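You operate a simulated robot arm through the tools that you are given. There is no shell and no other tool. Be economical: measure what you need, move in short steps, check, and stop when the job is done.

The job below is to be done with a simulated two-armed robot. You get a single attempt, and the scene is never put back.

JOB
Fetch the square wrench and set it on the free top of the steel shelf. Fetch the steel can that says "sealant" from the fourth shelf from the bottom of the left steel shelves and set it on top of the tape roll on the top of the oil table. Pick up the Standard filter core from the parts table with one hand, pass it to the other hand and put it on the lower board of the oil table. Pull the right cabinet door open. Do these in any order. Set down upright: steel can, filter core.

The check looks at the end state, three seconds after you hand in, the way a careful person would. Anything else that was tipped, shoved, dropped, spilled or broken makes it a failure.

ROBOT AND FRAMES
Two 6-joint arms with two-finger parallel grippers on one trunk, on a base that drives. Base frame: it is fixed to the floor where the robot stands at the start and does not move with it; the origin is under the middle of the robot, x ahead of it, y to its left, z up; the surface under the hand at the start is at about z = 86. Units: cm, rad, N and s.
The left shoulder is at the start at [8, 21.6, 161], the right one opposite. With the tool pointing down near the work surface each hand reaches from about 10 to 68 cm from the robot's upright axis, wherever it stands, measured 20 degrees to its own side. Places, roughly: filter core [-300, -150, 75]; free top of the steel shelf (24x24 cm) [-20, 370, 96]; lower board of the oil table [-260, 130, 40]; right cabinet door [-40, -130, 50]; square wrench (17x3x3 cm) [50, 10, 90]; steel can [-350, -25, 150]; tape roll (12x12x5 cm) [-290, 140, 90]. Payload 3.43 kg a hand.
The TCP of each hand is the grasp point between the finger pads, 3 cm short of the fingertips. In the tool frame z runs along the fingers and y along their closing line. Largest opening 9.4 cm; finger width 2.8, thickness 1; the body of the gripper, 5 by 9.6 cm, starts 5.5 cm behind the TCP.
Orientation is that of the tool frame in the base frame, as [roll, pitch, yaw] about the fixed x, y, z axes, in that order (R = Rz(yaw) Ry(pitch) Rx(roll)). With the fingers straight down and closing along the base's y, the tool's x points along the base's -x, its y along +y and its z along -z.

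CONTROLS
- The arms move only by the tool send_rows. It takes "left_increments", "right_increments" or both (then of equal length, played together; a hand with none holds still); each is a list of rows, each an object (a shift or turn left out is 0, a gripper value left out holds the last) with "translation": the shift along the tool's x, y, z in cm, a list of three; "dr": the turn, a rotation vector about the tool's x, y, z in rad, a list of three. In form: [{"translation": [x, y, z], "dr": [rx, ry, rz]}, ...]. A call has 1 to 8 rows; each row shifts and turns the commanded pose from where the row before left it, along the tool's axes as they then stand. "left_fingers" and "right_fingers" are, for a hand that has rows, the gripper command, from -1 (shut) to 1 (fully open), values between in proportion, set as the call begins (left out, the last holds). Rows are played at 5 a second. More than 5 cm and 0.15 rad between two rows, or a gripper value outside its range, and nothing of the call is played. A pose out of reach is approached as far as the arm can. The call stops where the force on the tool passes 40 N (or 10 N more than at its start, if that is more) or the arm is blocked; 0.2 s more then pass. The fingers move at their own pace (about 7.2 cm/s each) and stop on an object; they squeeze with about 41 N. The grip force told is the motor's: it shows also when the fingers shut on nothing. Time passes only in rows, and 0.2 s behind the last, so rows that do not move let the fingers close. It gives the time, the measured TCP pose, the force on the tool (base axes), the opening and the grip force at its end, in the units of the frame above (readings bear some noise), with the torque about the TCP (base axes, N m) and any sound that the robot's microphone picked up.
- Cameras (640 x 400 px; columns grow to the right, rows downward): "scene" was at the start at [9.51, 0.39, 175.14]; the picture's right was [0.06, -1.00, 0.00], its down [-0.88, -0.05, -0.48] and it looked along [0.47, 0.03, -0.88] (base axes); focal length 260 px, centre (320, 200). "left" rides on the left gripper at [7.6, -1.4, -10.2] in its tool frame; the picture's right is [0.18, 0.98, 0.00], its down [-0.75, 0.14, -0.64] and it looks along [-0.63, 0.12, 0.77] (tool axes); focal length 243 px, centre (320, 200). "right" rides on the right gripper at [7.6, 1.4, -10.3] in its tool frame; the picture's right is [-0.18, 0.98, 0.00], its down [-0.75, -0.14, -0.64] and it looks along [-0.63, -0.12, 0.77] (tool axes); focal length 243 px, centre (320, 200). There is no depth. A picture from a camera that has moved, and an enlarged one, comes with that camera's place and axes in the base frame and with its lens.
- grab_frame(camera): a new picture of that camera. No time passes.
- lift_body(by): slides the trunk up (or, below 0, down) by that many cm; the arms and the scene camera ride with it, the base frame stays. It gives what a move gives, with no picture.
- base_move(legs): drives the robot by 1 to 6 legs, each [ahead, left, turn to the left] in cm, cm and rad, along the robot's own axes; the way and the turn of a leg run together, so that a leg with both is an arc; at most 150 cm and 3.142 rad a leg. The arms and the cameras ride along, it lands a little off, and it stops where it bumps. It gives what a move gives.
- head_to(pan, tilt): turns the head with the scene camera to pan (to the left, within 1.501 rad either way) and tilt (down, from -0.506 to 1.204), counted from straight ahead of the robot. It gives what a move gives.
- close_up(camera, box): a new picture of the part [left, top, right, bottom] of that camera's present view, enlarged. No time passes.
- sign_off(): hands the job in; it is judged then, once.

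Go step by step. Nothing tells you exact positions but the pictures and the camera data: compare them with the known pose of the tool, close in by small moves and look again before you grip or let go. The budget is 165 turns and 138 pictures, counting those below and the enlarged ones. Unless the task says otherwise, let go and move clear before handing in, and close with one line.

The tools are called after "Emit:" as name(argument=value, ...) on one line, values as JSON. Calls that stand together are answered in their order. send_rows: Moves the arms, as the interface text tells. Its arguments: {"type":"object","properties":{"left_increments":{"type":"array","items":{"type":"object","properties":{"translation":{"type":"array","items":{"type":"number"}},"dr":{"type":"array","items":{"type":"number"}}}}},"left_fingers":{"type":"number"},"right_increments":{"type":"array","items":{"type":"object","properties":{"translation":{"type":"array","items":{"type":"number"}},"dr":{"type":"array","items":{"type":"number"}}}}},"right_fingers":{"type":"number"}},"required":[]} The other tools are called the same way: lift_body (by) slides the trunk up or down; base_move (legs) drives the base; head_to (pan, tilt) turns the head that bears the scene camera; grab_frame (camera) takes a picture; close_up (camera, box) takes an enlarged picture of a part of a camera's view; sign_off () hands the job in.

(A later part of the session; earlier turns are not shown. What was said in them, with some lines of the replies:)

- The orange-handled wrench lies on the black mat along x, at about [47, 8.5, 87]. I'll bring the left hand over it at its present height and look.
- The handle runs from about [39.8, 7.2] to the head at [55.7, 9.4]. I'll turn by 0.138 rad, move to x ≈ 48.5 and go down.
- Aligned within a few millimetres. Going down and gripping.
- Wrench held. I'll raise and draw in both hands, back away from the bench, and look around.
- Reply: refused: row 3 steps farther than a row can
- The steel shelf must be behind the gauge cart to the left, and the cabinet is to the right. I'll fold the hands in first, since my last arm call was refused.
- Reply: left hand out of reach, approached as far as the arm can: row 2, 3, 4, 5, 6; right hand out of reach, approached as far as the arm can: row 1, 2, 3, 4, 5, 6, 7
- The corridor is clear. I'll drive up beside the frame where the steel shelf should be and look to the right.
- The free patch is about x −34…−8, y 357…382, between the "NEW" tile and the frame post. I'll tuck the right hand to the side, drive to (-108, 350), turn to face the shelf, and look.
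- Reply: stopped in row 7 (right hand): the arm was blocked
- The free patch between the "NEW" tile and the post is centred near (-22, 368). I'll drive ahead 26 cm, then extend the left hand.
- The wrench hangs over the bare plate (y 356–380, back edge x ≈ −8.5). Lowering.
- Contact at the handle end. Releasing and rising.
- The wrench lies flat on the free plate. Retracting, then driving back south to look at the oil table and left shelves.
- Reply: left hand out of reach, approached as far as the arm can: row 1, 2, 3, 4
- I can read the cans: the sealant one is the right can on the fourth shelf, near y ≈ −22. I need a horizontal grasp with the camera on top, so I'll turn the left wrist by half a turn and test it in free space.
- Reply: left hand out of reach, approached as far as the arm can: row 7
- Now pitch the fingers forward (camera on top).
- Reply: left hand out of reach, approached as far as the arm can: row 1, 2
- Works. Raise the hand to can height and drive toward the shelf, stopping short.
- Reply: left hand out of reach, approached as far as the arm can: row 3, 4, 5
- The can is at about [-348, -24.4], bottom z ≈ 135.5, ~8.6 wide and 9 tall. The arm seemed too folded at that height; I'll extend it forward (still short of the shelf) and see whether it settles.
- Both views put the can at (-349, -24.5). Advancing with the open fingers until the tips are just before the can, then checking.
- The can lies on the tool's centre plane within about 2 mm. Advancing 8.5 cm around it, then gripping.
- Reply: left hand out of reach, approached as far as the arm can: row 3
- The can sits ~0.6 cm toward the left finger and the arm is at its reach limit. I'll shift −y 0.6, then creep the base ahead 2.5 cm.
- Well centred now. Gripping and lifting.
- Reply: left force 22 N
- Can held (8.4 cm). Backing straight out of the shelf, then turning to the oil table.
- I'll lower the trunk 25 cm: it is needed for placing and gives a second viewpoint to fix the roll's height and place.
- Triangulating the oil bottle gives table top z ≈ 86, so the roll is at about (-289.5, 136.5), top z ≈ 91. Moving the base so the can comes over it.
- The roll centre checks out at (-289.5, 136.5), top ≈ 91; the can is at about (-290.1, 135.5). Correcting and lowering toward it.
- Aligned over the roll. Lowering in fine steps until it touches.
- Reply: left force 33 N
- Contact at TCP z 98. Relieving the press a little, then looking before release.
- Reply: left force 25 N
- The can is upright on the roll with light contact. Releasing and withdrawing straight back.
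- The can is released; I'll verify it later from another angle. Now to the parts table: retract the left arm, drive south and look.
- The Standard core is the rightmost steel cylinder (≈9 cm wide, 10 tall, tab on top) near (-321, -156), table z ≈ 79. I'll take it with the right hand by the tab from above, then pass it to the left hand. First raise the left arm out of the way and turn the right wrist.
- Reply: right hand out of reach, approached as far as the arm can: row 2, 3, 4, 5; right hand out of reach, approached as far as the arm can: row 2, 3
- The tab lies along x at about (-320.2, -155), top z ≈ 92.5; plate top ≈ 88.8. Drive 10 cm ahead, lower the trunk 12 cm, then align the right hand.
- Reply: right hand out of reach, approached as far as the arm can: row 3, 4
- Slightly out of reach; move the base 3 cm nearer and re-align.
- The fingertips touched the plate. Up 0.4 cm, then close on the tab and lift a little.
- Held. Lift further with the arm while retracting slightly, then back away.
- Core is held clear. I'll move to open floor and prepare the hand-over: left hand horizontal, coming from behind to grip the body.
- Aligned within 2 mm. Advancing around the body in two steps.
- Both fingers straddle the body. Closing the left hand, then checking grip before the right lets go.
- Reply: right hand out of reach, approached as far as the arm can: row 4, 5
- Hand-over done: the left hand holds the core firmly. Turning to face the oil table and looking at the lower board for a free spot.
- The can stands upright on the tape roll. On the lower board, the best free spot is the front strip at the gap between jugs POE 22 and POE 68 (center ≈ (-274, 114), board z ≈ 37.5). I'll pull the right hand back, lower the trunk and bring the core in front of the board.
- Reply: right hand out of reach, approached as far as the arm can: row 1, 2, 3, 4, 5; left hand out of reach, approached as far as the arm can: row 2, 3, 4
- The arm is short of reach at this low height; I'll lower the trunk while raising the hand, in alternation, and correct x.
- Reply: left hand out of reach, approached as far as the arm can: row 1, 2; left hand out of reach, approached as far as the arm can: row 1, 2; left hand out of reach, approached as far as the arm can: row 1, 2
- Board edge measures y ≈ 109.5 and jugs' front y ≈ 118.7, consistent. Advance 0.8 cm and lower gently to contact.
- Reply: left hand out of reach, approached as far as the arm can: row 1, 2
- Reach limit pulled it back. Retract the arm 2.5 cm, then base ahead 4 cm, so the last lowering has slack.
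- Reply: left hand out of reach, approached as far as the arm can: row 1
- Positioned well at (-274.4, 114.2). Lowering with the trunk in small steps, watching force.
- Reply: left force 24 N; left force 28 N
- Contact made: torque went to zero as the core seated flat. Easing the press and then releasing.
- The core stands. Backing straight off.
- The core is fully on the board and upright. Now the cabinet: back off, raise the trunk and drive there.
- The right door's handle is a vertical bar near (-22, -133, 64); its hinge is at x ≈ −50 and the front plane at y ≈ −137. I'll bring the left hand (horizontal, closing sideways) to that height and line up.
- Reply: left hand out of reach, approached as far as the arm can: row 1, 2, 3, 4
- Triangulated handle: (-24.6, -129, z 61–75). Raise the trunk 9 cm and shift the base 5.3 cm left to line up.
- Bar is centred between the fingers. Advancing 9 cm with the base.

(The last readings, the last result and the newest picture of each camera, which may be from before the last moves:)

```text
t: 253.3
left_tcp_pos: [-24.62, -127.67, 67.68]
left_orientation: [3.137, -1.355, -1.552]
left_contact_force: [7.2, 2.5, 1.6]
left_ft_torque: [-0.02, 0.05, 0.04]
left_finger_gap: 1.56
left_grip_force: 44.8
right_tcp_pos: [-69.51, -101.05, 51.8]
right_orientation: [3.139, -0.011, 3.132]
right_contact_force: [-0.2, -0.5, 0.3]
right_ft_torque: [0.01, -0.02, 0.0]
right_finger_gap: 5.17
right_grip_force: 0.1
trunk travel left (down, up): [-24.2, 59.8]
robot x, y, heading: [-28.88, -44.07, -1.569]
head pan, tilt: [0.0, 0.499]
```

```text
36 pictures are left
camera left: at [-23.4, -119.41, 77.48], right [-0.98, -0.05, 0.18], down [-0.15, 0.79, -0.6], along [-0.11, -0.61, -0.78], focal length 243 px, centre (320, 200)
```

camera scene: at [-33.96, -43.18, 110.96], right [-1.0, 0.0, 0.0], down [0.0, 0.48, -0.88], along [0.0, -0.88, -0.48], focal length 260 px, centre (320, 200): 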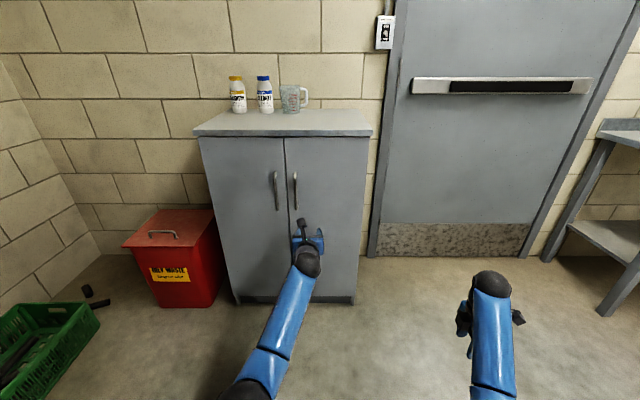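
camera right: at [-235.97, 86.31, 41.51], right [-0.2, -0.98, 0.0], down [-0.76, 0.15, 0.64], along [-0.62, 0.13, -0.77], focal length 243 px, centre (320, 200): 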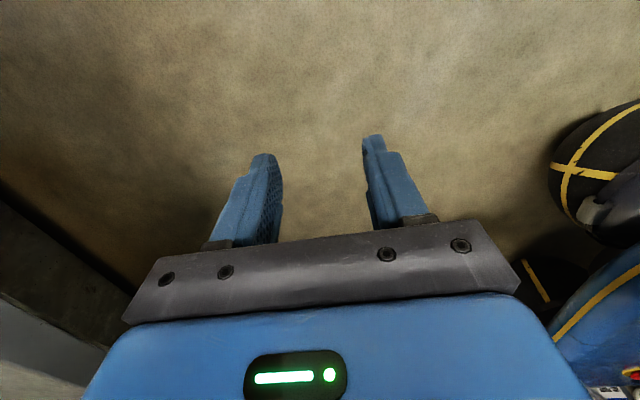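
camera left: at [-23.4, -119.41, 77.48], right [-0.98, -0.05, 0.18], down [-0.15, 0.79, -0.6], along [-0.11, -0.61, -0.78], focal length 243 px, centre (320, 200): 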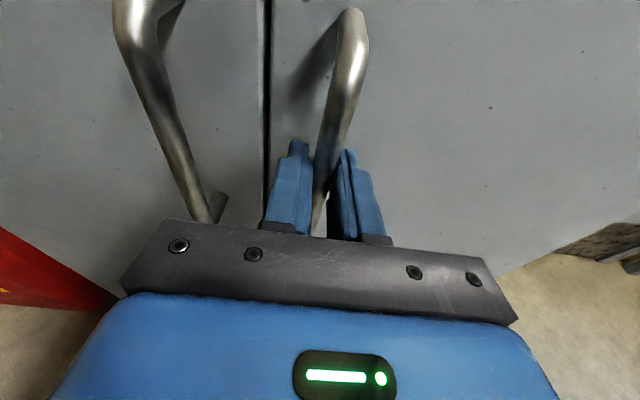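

Handle gripped. Pulling along the door's arc in small base moves.

Emit:
base_move(legs=[[-5.1, -1.2, 0]])

Emit:
base_move(legs=[[-4.7, -2.2, 0]])

Emit:
grab_frame(camera="scene")

```text
t: 254.3
left_tcp_pos: [-26.05, -122.71, 67.73]
left_orientation: [3.136, -1.357, -1.553]
left_contact_force: [7.0, 2.7, -2.0]
left_ft_torque: [-0.4, 0.07, 0.07]
left_finger_gap: 1.45
left_grip_force: 45.2
right_tcp_pos: [-70.73, -96.06, 51.86]
right_orientation: [3.141, -0.008, 3.131]
right_contact_force: [0.4, 0.7, 0.3]
right_ft_torque: [-0.03, 0.0, 0.02]
right_finger_gap: 5.19
right_grip_force: 0.2
trunk travel left (down, up): [-24.2, 59.8]
robot x, y, heading: [-30.04, -39.54, -1.571]
head pan, tilt: [0.0, 0.499]
```

```text
t: 255.2
left_tcp_pos: [-28.26, -117.95, 67.86]
left_orientation: [3.138, -1.352, -1.553]
left_contact_force: [3.6, 1.9, -2.1]
left_ft_torque: [-0.84, 0.47, 0.31]
left_finger_gap: 1.19
left_grip_force: 45.3
right_tcp_pos: [-73.0, -91.26, 51.83]
right_orientation: [3.14, -0.009, 3.132]
right_contact_force: [0.8, -0.3, -0.6]
right_ft_torque: [-0.02, 0.03, 0.0]
right_finger_gap: 5.13
right_grip_force: 0.1
trunk travel left (down, up): [-24.2, 59.8]
robot x, y, heading: [-32.68, -34.02, -1.568]
head pan, tilt: [0.0, 0.499]
```

```text
35 pictures are left
camera scene: at [-32.35, -46.47, 119.96], right [-1.0, 0.0, 0.0], down [0.0, 0.48, -0.88], along [0.0, -0.88, -0.48], focal length 260 px, centre (320, 200)
```

scene: 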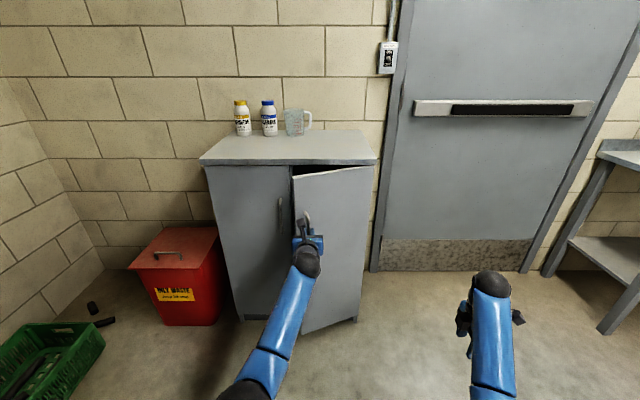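

The door is opening. Continue the arc.

Emit:
base_move(legs=[[-3.6, -3.3, 0]])

Emit:
grab_frame(camera="left")

Emit:
close_up(camera="scene", box=[180, 120, 420, 270])

```text
t: 256.1
left_tcp_pos: [-30.98, -114.38, 67.76]
left_orientation: [3.132, -1.352, -1.542]
left_contact_force: [22.7, 20.3, -2.7]
left_ft_torque: [-0.99, 0.61, 0.49]
left_finger_gap: 1.16
left_grip_force: 44.8
right_tcp_pos: [-76.22, -87.77, 51.99]
right_orientation: [-3.141, -0.01, 3.134]
right_contact_force: [-0.6, 0.5, 0.3]
right_ft_torque: [-0.04, 0.01, 0.06]
right_finger_gap: 5.19
right_grip_force: 0.1
trunk travel left (down, up): [-24.2, 59.8]
robot x, y, heading: [-35.44, -30.67, -1.566]
head pan, tilt: [0.0, 0.499]
```

```text
34 pictures are left
camera left: at [-29.78, -105.94, 77.43], right [-0.98, -0.06, 0.18], down [-0.16, 0.79, -0.6], along [-0.11, -0.61, -0.78], focal length 243 px, centre (320, 200)
```

left: 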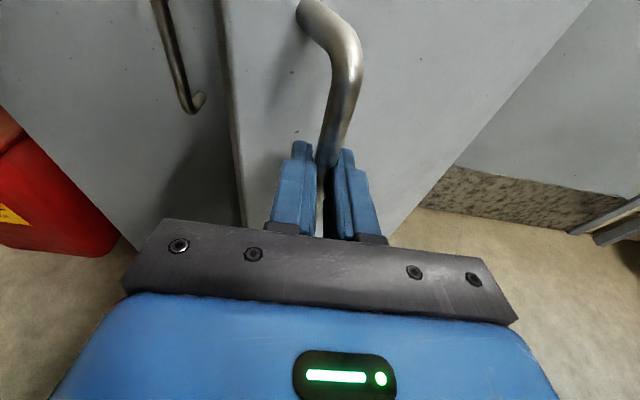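

```text
2.67 times, centred on (300, 195) of scene
camera zoom: at [-35.42, -42.69, 119.98], right [-1.0, -0.01, 0.0], down [0.0, 0.48, -0.88], along [0.0, -0.88, -0.48], focal length 694 px, centre (373, 213)
```

zoom: 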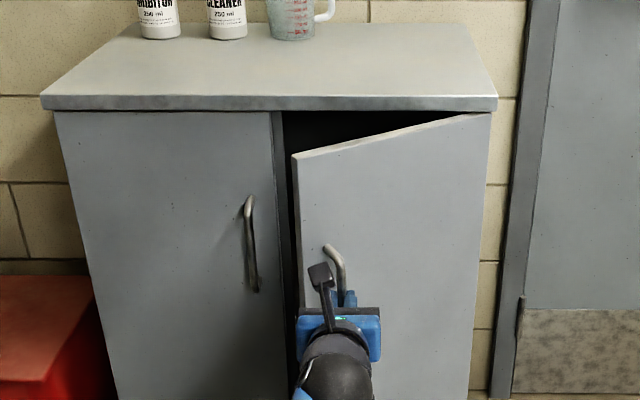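

Door is ~35° open. I'll let go, back off, shift left past the door's free edge with fingers shut, and push it open from inside.

Emit:
send_rows(left_increments=[{}, {}, {}], left_fingers=0.2)

Emit:
base_move(legs=[[-12, 0, 0], [0, 17, 0]])

Emit:
send_rows(left_increments=[{}, {}, {}], left_fingers=-1)

Emit:
grab_frame(camera="scene")

Emit:
grab_frame(camera="left")

```text
t: 256.9
left_tcp_pos: [-31.03, -114.42, 67.57]
left_orientation: [3.14, -1.348, -1.55]
left_contact_force: [-0.9, 0.3, -0.1]
left_ft_torque: [0.04, -0.01, 0.02]
left_finger_gap: 5.65
left_grip_force: 0.1
right_tcp_pos: [-76.24, -87.72, 51.71]
right_orientation: [3.139, -0.008, 3.135]
right_contact_force: [-0.3, 0.5, -0.9]
right_ft_torque: [-0.01, 0.01, -0.04]
right_finger_gap: 5.15
right_grip_force: 0.1
trunk travel left (down, up): [-24.2, 59.8]
robot x, y, heading: [-35.66, -30.36, -1.562]
head pan, tilt: [0.0, 0.499]
```

```text
t: 259.2
left_tcp_pos: [-14.03, -102.32, 67.45]
left_orientation: [3.138, -1.35, -1.545]
left_contact_force: [-0.2, 0.3, 0.9]
left_ft_torque: [-0.03, 0.0, 0.0]
left_finger_gap: 5.67
left_grip_force: 0.0
right_tcp_pos: [-59.13, -75.72, 51.9]
right_orientation: [3.139, -0.011, 3.134]
right_contact_force: [1.0, -0.2, 0.1]
right_ft_torque: [0.01, 0.0, -0.01]
right_finger_gap: 5.17
right_grip_force: 0.0
trunk travel left (down, up): [-24.2, 59.8]
robot x, y, heading: [-18.49, -18.86, -1.564]
head pan, tilt: [0.0, 0.499]
```

```text
t: 260.0
left_tcp_pos: [-14.03, -102.36, 67.56]
left_orientation: [3.14, -1.348, -1.549]
left_contact_force: [-0.7, 0.1, 0.2]
left_ft_torque: [-0.03, -0.02, 0.0]
left_finger_gap: 0.0
left_grip_force: 33.0
right_tcp_pos: [-59.13, -75.63, 51.78]
right_orientation: [3.141, -0.009, 3.135]
right_contact_force: [1.0, 0.7, 0.2]
right_ft_torque: [0.0, 0.04, 0.01]
right_finger_gap: 5.17
right_grip_force: 0.1
trunk travel left (down, up): [-24.2, 59.8]
robot x, y, heading: [-18.41, -18.93, -1.564]
head pan, tilt: [0.0, 0.499]
```

```text
32 pictures are left
camera scene: at [-18.49, -30.84, 119.96], right [-1.0, -0.01, 0.0], down [0.0, 0.48, -0.88], along [0.01, -0.88, -0.48], focal length 260 px, centre (320, 200)
```

scene: 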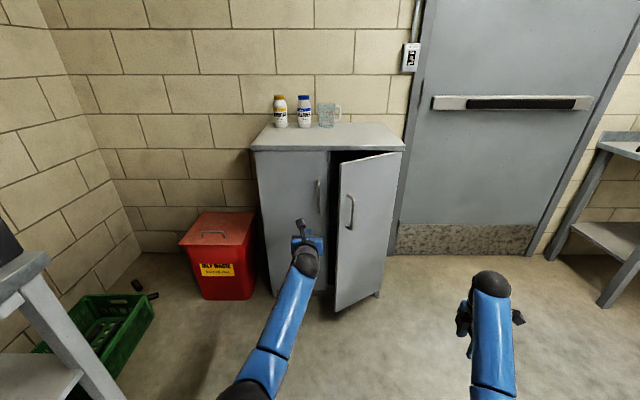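

```text
31 pictures are left
camera left: at [-12.79, -93.99, 77.26], right [-0.98, -0.06, 0.18], down [-0.16, 0.79, -0.59], along [-0.11, -0.61, -0.78], focal length 243 px, centre (320, 200)
```

left: 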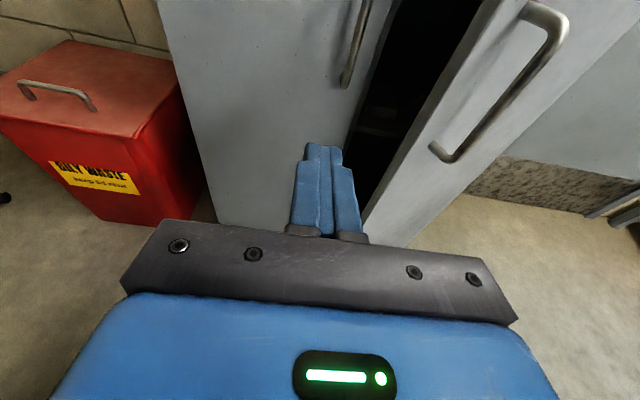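

Clear to enter beside the free edge. Moving in 14 cm, then sweeping right to push the door.

Emit:
base_move(legs=[[14, 0, 0]])

Emit:
base_move(legs=[[0, -14, 0]])

Emit:
grab_frame(camera="scene")

```text
t: 261.4
left_tcp_pos: [-14.1, -116.39, 67.47]
left_orientation: [-3.141, -1.35, -1.552]
left_contact_force: [0.1, 1.2, -0.3]
left_ft_torque: [-0.02, -0.01, 0.03]
left_finger_gap: 0.0
left_grip_force: 32.8
right_tcp_pos: [-59.03, -89.86, 51.71]
right_orientation: [3.139, -0.01, 3.131]
right_contact_force: [-0.2, 0.0, -0.4]
right_ft_torque: [0.0, 0.03, 0.01]
right_finger_gap: 5.14
right_grip_force: 0.1
trunk travel left (down, up): [-24.2, 59.8]
robot x, y, heading: [-17.94, -33.21, -1.566]
head pan, tilt: [0.0, 0.499]
```

```text
t: 262.6
left_tcp_pos: [-23.84, -116.47, 67.37]
left_orientation: [-3.118, -1.346, -1.554]
left_contact_force: [0.9, -0.1, -0.2]
left_ft_torque: [0.02, 0.02, 0.03]
left_finger_gap: 0.01
left_grip_force: 32.8
right_tcp_pos: [-70.05, -89.91, 51.78]
right_orientation: [3.139, -0.007, 3.137]
right_contact_force: [0.4, -0.3, 0.0]
right_ft_torque: [0.01, -0.03, 0.01]
right_finger_gap: 5.15
right_grip_force: 0.0
trunk travel left (down, up): [-24.2, 59.8]
robot x, y, heading: [-29.77, -32.91, -1.56]
head pan, tilt: [0.0, 0.499]
stopped in leg 1: the force on the tool passed its limit at 52 N (the readings are from after the stop); the commanded pose is now the measured one
```

```text
30 pictures are left
camera scene: at [-29.75, -44.96, 119.95], right [-1.0, -0.01, 0.0], down [0.0, 0.48, -0.88], along [0.01, -0.88, -0.48], focal length 260 px, centre (320, 200)
```

scene: 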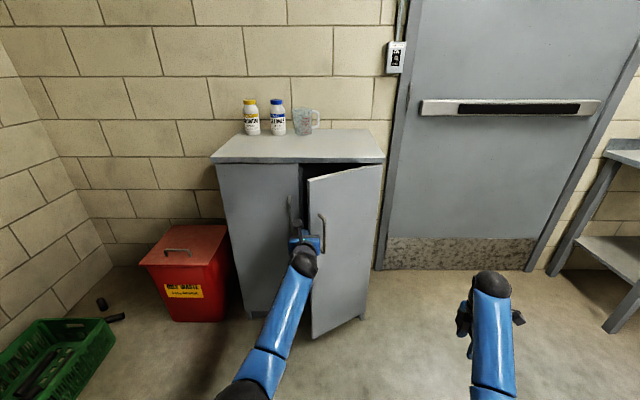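

Emit:
grab_frame(camera="left")

Emit:
close_up(camera="scene", box=[230, 150, 390, 250])

```text
29 pictures are left
camera left: at [-22.88, -108.24, 77.15], right [-0.98, -0.08, 0.17], down [-0.17, 0.79, -0.59], along [-0.09, -0.61, -0.79], focal length 243 px, centre (320, 200)
```

left: 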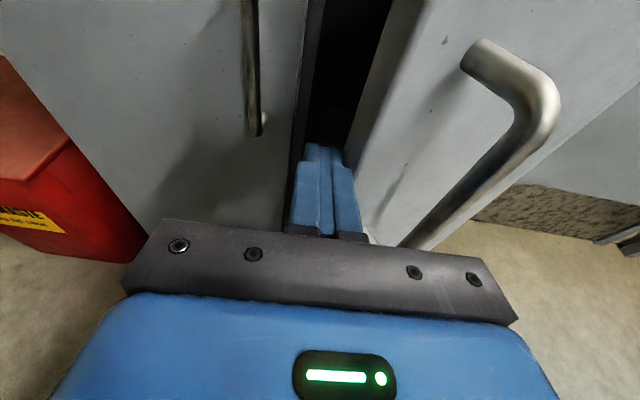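

```text
4.00 times, centred on (310, 200) of scene
camera zoom: at [-29.75, -44.96, 119.95], right [-1.0, -0.01, 0.0], down [0.0, 0.48, -0.88], along [0.01, -0.88, -0.48], focal length 1041 px, centre (360, 200)
```

zoom: 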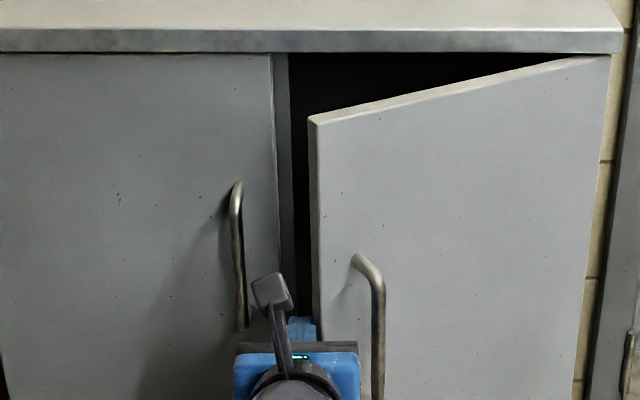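

The fingertips only reached the door's end face. I'll back off sideways, go 3.3 cm deeper so the fingers sit behind the inner corner, and push again.

Emit:
base_move(legs=[[0, 3, 0], [3.3, 0, 0]])

Emit:
base_move(legs=[[0, -8, 0]])

Emit:
grab_frame(camera="left")

```text
t: 263.9
left_tcp_pos: [-20.95, -119.84, 67.32]
left_orientation: [-3.122, -1.344, -1.549]
left_contact_force: [0.0, -0.2, -1.0]
left_ft_torque: [0.0, -0.03, 0.02]
left_finger_gap: 0.0
left_grip_force: 33.0
right_tcp_pos: [-67.14, -93.2, 51.7]
right_orientation: [3.138, -0.008, 3.139]
right_contact_force: [-0.6, 0.1, 0.1]
right_ft_torque: [0.0, 0.0, 0.03]
right_finger_gap: 5.16
right_grip_force: 0.1
trunk travel left (down, up): [-24.2, 59.8]
robot x, y, heading: [-26.72, -36.33, -1.563]
head pan, tilt: [0.0, 0.499]
```

```text
t: 264.8
left_tcp_pos: [-23.2, -119.94, 67.37]
left_orientation: [-3.105, -1.342, -1.554]
left_contact_force: [4.4, 2.7, -1.9]
left_ft_torque: [-0.07, 0.06, -0.06]
left_finger_gap: 0.01
left_grip_force: 32.8
right_tcp_pos: [-70.26, -93.24, 51.8]
right_orientation: [3.14, -0.01, 3.14]
right_contact_force: [0.5, -0.1, -0.1]
right_ft_torque: [0.02, 0.01, 0.01]
right_finger_gap: 5.19
right_grip_force: 0.0
trunk travel left (down, up): [-24.2, 59.8]
robot x, y, heading: [-29.91, -35.83, -1.555]
head pan, tilt: [0.0, 0.499]
stopped in leg 1: the force on the tool passed its limit at 50 N (the readings are from after the stop); the commanded pose is now the measured one
```

```text
27 pictures are left
camera left: at [-22.44, -111.52, 77.14], right [-0.98, -0.09, 0.17], down [-0.18, 0.79, -0.59], along [-0.08, -0.61, -0.79], focal length 243 px, centre (320, 200)
```

left: 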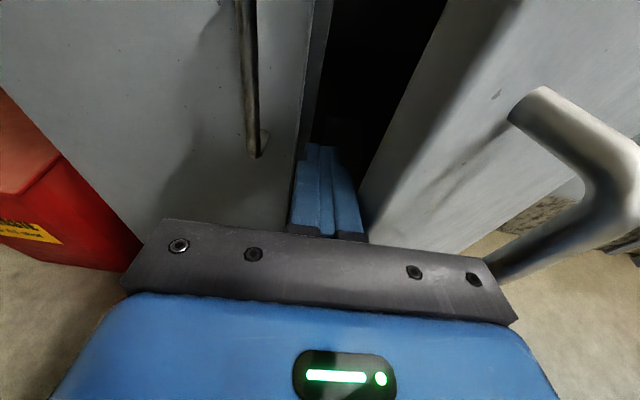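

The finger wedges on the edge, so pushing isn't efficient. I'll re-grip the handle with the robot turned ~0.5 rad to face the half-open door squarely, and pull it further.

Emit:
base_move(legs=[[0, 4, 0], [-20, 0, 0], [0, -56, 0], [0, 0, 0.495]])

Emit:
send_rows(left_increments=[{}, {}, {}], left_fingers=0.2)

Emit:
grab_frame(camera="scene")

Emit:
close_up(camera="scene", box=[240, 120, 400, 220])

```text
t: 271.1
left_tcp_pos: [-36.36, -87.2, 67.38]
left_orientation: [-3.108, -1.344, -1.052]
left_contact_force: [-0.1, 0.1, -0.4]
left_ft_torque: [0.0, -0.02, -0.02]
left_finger_gap: 0.0
left_grip_force: 33.1
right_tcp_pos: [-90.18, -86.3, 51.63]
right_orientation: [3.139, -0.009, -2.646]
right_contact_force: [-0.2, 0.3, 0.3]
right_ft_torque: [0.01, 0.01, -0.05]
right_finger_gap: 5.14
right_grip_force: 0.1
trunk travel left (down, up): [-24.2, 59.8]
robot x, y, heading: [-82.19, -16.85, -1.06]
head pan, tilt: [0.0, 0.499]
```

```text
t: 271.9
left_tcp_pos: [-36.32, -87.16, 67.4]
left_orientation: [-3.108, -1.344, -1.052]
left_contact_force: [0.1, -0.4, 0.0]
left_ft_torque: [0.01, 0.0, 0.0]
left_finger_gap: 5.63
left_grip_force: 0.0
right_tcp_pos: [-90.03, -86.29, 51.69]
right_orientation: [3.14, -0.009, -2.646]
right_contact_force: [0.5, -0.3, -0.3]
right_ft_torque: [-0.02, 0.03, -0.02]
right_finger_gap: 5.17
right_grip_force: 0.0
trunk travel left (down, up): [-24.2, 59.8]
robot x, y, heading: [-82.31, -17.21, -1.063]
head pan, tilt: [0.0, 0.499]
```

```text
26 pictures are left
camera scene: at [-76.2, -27.42, 119.96], right [-0.87, -0.49, 0.0], down [-0.23, 0.42, -0.88], along [0.43, -0.77, -0.48], focal length 260 px, centre (320, 200)
```

scene: 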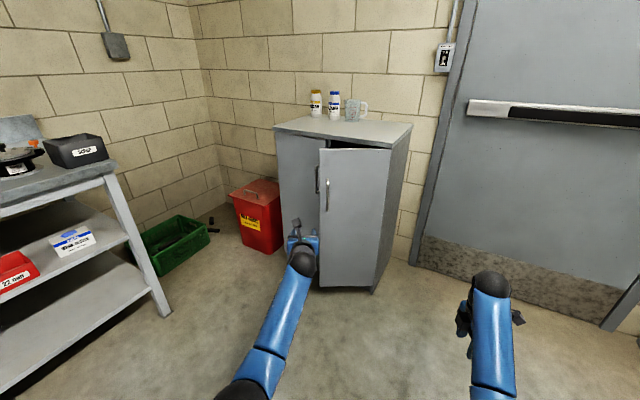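

```text
4.00 times, centred on (320, 170) of scene
camera zoom: at [-76.2, -27.42, 119.96], right [-0.87, -0.49, 0.0], down [-0.23, 0.42, -0.88], along [0.43, -0.77, -0.48], focal length 1041 px, centre (320, 320)
```

zoom: 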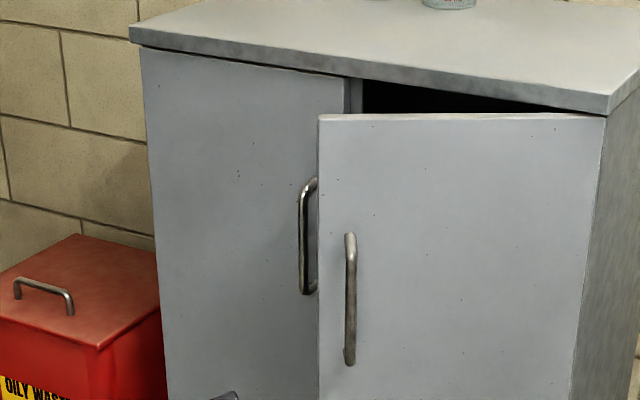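

Handle seen near (-30.5, -116). Approach: right 9, ahead 15, then check with the hand camera.

Emit:
base_move(legs=[[15, -9, 0]])

Emit:
grab_frame(camera="left")

```text
t: 273.4
left_tcp_pos: [-37.08, -104.83, 67.27]
left_orientation: [-3.104, -1.344, -1.057]
left_contact_force: [0.0, -0.3, -0.5]
left_ft_torque: [-0.03, 0.0, -0.02]
left_finger_gap: 5.67
left_grip_force: 0.1
right_tcp_pos: [-90.97, -103.83, 51.6]
right_orientation: [3.138, -0.008, -2.645]
right_contact_force: [0.2, -0.1, -0.1]
right_ft_torque: [-0.01, 0.01, 0.01]
right_finger_gap: 5.18
right_grip_force: 0.1
trunk travel left (down, up): [-24.2, 59.8]
robot x, y, heading: [-83.1, -34.48, -1.06]
head pan, tilt: [0.0, 0.499]
```

```text
24 pictures are left
camera left: at [-40.38, -97.07, 77.11], right [-0.82, -0.55, 0.17], down [-0.53, 0.61, -0.59], along [0.22, -0.57, -0.79], focal length 243 px, centre (320, 200)
```

left: 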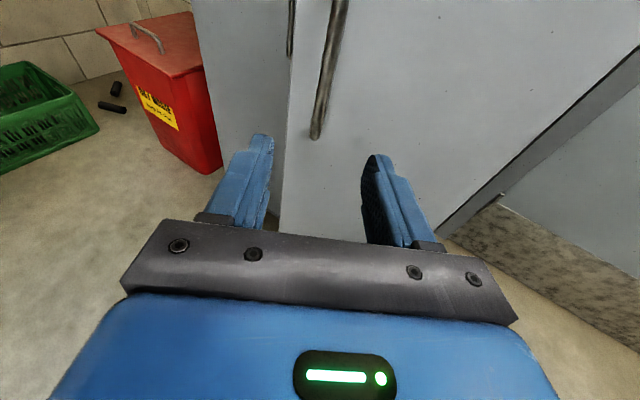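

Aligned; the bar is ~12.4 cm ahead. Advance 10.8 and check/grip.

Emit:
base_move(legs=[[10.8, 0.2, 0]])

Emit:
grab_frame(camera="left")

```text
t: 274.6
left_tcp_pos: [-31.71, -113.99, 67.21]
left_orientation: [-3.107, -1.342, -1.053]
left_contact_force: [0.0, -0.4, 0.0]
left_ft_torque: [0.0, 0.0, 0.02]
left_finger_gap: 5.66
left_grip_force: 0.0
right_tcp_pos: [-85.49, -112.95, 51.72]
right_orientation: [3.139, -0.008, -2.645]
right_contact_force: [0.7, -0.1, 0.0]
right_ft_torque: [-0.01, 0.03, -0.02]
right_finger_gap: 5.16
right_grip_force: 0.0
trunk travel left (down, up): [-24.2, 59.8]
robot x, y, heading: [-77.19, -43.49, -1.056]
head pan, tilt: [0.0, 0.499]
```

```text
23 pictures are left
camera left: at [-34.9, -106.3, 77.1], right [-0.82, -0.55, 0.17], down [-0.53, 0.61, -0.59], along [0.22, -0.57, -0.79], focal length 243 px, centre (320, 200)
```

left: 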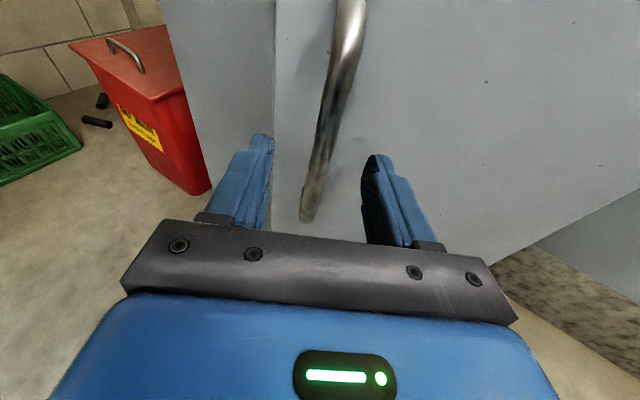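

Emit:
base_move(legs=[[1.3, 0, 0]])

Emit:
send_rows(left_increments=[{}, {}, {}, {}], left_fingers=-1)

Emit:
base_move(legs=[[-7.3, -2.1, 0]])

Emit:
grab_frame(camera="scene")

```text
t: 275.3
left_tcp_pos: [-31.07, -115.11, 67.37]
left_orientation: [-3.11, -1.343, -1.054]
left_contact_force: [0.9, -0.2, -0.4]
left_ft_torque: [-0.05, 0.03, 0.0]
left_finger_gap: 5.64
left_grip_force: 0.1
right_tcp_pos: [-84.82, -114.09, 51.67]
right_orientation: [3.138, -0.009, -2.646]
right_contact_force: [0.5, 0.7, 0.2]
right_ft_torque: [0.01, 0.0, 0.03]
right_finger_gap: 5.17
right_grip_force: 0.0
trunk travel left (down, up): [-24.2, 59.8]
robot x, y, heading: [-77.1, -44.08, -1.064]
head pan, tilt: [0.0, 0.499]
```

```text
t: 276.3
left_tcp_pos: [-31.03, -115.0, 67.39]
left_orientation: [-3.115, -1.344, -1.048]
left_contact_force: [2.8, 2.1, 2.2]
left_ft_torque: [-0.54, 0.69, 0.08]
left_finger_gap: 1.17
left_grip_force: 44.9
right_tcp_pos: [-84.9, -114.04, 51.81]
right_orientation: [3.141, -0.01, -2.646]
right_contact_force: [-0.1, 0.6, -0.2]
right_ft_torque: [-0.03, 0.0, -0.02]
right_finger_gap: 5.2
right_grip_force: 0.0
trunk travel left (down, up): [-24.2, 59.8]
robot x, y, heading: [-76.5, -44.4, -1.062]
head pan, tilt: [0.0, 0.499]
```

```text
t: 277.4
left_tcp_pos: [-36.82, -109.84, 67.41]
left_orientation: [-3.108, -1.345, -1.055]
left_contact_force: [-2.5, -4.3, -1.8]
left_ft_torque: [-1.54, 0.7, 0.25]
left_finger_gap: 1.19
left_grip_force: 44.6
right_tcp_pos: [-90.37, -108.73, 51.67]
right_orientation: [3.141, -0.007, -2.649]
right_contact_force: [-0.2, -0.2, 0.4]
right_ft_torque: [0.02, -0.01, -0.01]
right_finger_gap: 5.18
right_grip_force: 0.1
trunk travel left (down, up): [-24.2, 59.8]
robot x, y, heading: [-82.34, -39.04, -1.065]
head pan, tilt: [0.0, 0.499]
```

```text
22 pictures are left
camera scene: at [-76.35, -49.92, 119.96], right [-0.87, -0.49, 0.0], down [-0.23, 0.42, -0.88], along [0.43, -0.77, -0.48], focal length 260 px, centre (320, 200)
```

scene: 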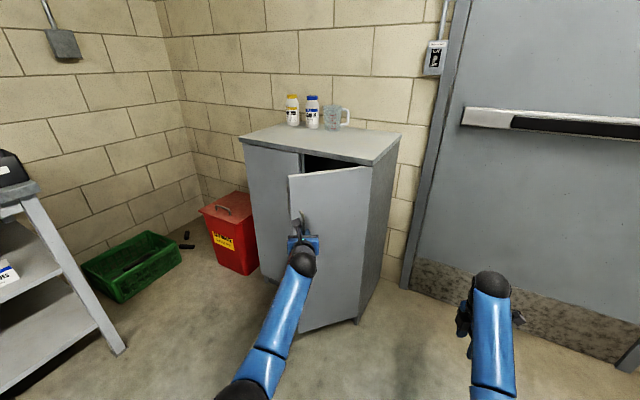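

Opening further. Next arc step.

Emit:
base_move(legs=[[-5.4, -3.4, 0]])

Emit:
base_move(legs=[[-3.2, -3.6, 0]])

Emit:
grab_frame(camera="scene")

```text
t: 278.3
left_tcp_pos: [-42.35, -107.04, 67.33]
left_orientation: [-3.113, -1.345, -1.054]
left_contact_force: [-1.8, -7.9, -2.1]
left_ft_torque: [-1.6, 0.67, 0.18]
left_finger_gap: 1.23
left_grip_force: 45.4
right_tcp_pos: [-95.95, -105.74, 51.66]
right_orientation: [3.139, -0.006, -2.648]
right_contact_force: [1.2, -0.5, 0.3]
right_ft_torque: [-0.03, -0.02, 0.02]
right_finger_gap: 5.16
right_grip_force: 0.0
trunk travel left (down, up): [-24.2, 59.8]
robot x, y, heading: [-87.74, -36.49, -1.068]
head pan, tilt: [0.0, 0.499]
```

```text
t: 279.3
left_tcp_pos: [-46.96, -105.88, 67.42]
left_orientation: [-3.119, -1.347, -1.048]
left_contact_force: [1.5, 3.7, -3.5]
left_ft_torque: [-1.5, 0.68, 0.3]
left_finger_gap: 1.15
left_grip_force: 45.5
right_tcp_pos: [-100.59, -104.62, 51.76]
right_orientation: [3.14, -0.007, -2.648]
right_contact_force: [-0.2, 0.2, 0.1]
right_ft_torque: [-0.04, -0.05, -0.03]
right_finger_gap: 5.16
right_grip_force: 0.0
trunk travel left (down, up): [-24.2, 59.8]
robot x, y, heading: [-92.47, -34.98, -1.061]
head pan, tilt: [0.0, 0.499]
```

```text
21 pictures are left
camera scene: at [-86.54, -45.85, 119.96], right [-0.87, -0.49, 0.0], down [-0.23, 0.42, -0.88], along [0.43, -0.77, -0.48], focal length 260 px, centre (320, 200)
```

scene: 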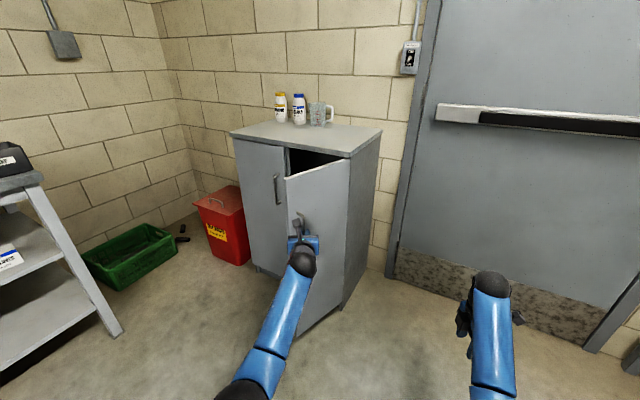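

The door is now ~70° open. Releasing the handle and backing off.

Emit:
send_rows(left_increments=[{}, {}, {}], left_fingers=0.4)

Emit:
base_move(legs=[[-30, 0, 0]])

Emit:
grab_frame(camera="scene")

```text
t: 280.1
left_tcp_pos: [-46.8, -105.88, 67.37]
left_orientation: [-3.121, -1.346, -1.044]
left_contact_force: [-0.7, -0.1, 0.0]
left_ft_torque: [0.01, -0.01, 0.0]
left_finger_gap: 6.56
left_grip_force: 0.1
right_tcp_pos: [-100.45, -104.68, 51.74]
right_orientation: [3.139, -0.008, -2.649]
right_contact_force: [-0.6, -0.6, -0.5]
right_ft_torque: [0.02, 0.0, 0.02]
right_finger_gap: 5.2
right_grip_force: 0.2
trunk travel left (down, up): [-24.2, 59.8]
robot x, y, heading: [-92.31, -34.91, -1.06]
head pan, tilt: [0.0, 0.499]
```

```text
t: 282.1
left_tcp_pos: [-61.35, -79.39, 67.55]
left_orientation: [-3.12, -1.348, -1.042]
left_contact_force: [-0.3, -0.7, 0.0]
left_ft_torque: [-0.03, 0.01, 0.01]
left_finger_gap: 6.56
left_grip_force: 0.1
right_tcp_pos: [-114.95, -78.48, 51.84]
right_orientation: [3.139, -0.009, -2.645]
right_contact_force: [-0.4, 0.9, -1.1]
right_ft_torque: [0.01, 0.02, 0.04]
right_finger_gap: 5.16
right_grip_force: 0.1
trunk travel left (down, up): [-24.2, 59.8]
robot x, y, heading: [-107.1, -8.68, -1.065]
head pan, tilt: [0.0, 0.499]
```

```text
20 pictures are left
camera scene: at [-101.16, -19.5, 119.97], right [-0.87, -0.49, 0.0], down [-0.23, 0.42, -0.88], along [0.43, -0.77, -0.48], focal length 260 px, centre (320, 200)
```

scene: 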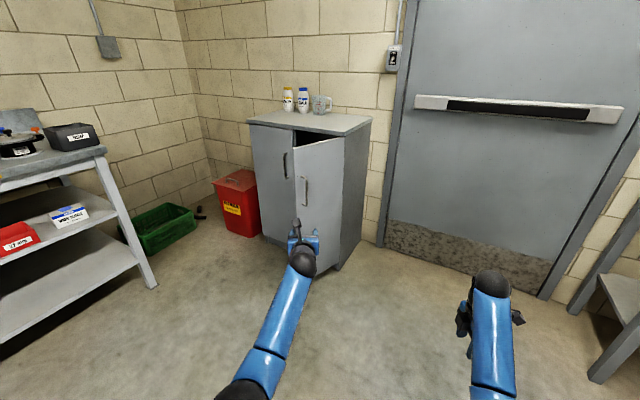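

Emit:
close_up(camera="scene", box=[230, 100, 390, 200])

```text
4.00 times, centred on (310, 150) of scene
camera zoom: at [-101.16, -19.5, 119.97], right [-0.87, -0.49, 0.0], down [-0.23, 0.42, -0.88], along [0.43, -0.77, -0.48], focal length 1041 px, centre (360, 400)
```

zoom: 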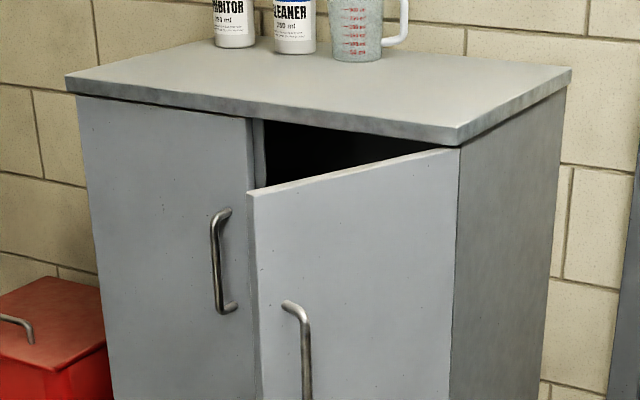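

The right door stands about 66° open. The wrench lies on the free shelf top. The sealant can is upright on the tape roll, and the Standard core is upright on the oil table's lower board. Both hands are clear, so I'm handing in.

Emit:
sign_off()

```text
The job is handed in.
```

All four jobs are done and handed in: wrench on the steel shelf, sealant can on the tape roll, Standard filter core passed hand to hand onto the oil table's lower board (its front rim sits right at the board's edge), and the right cabinet door about 66° open.
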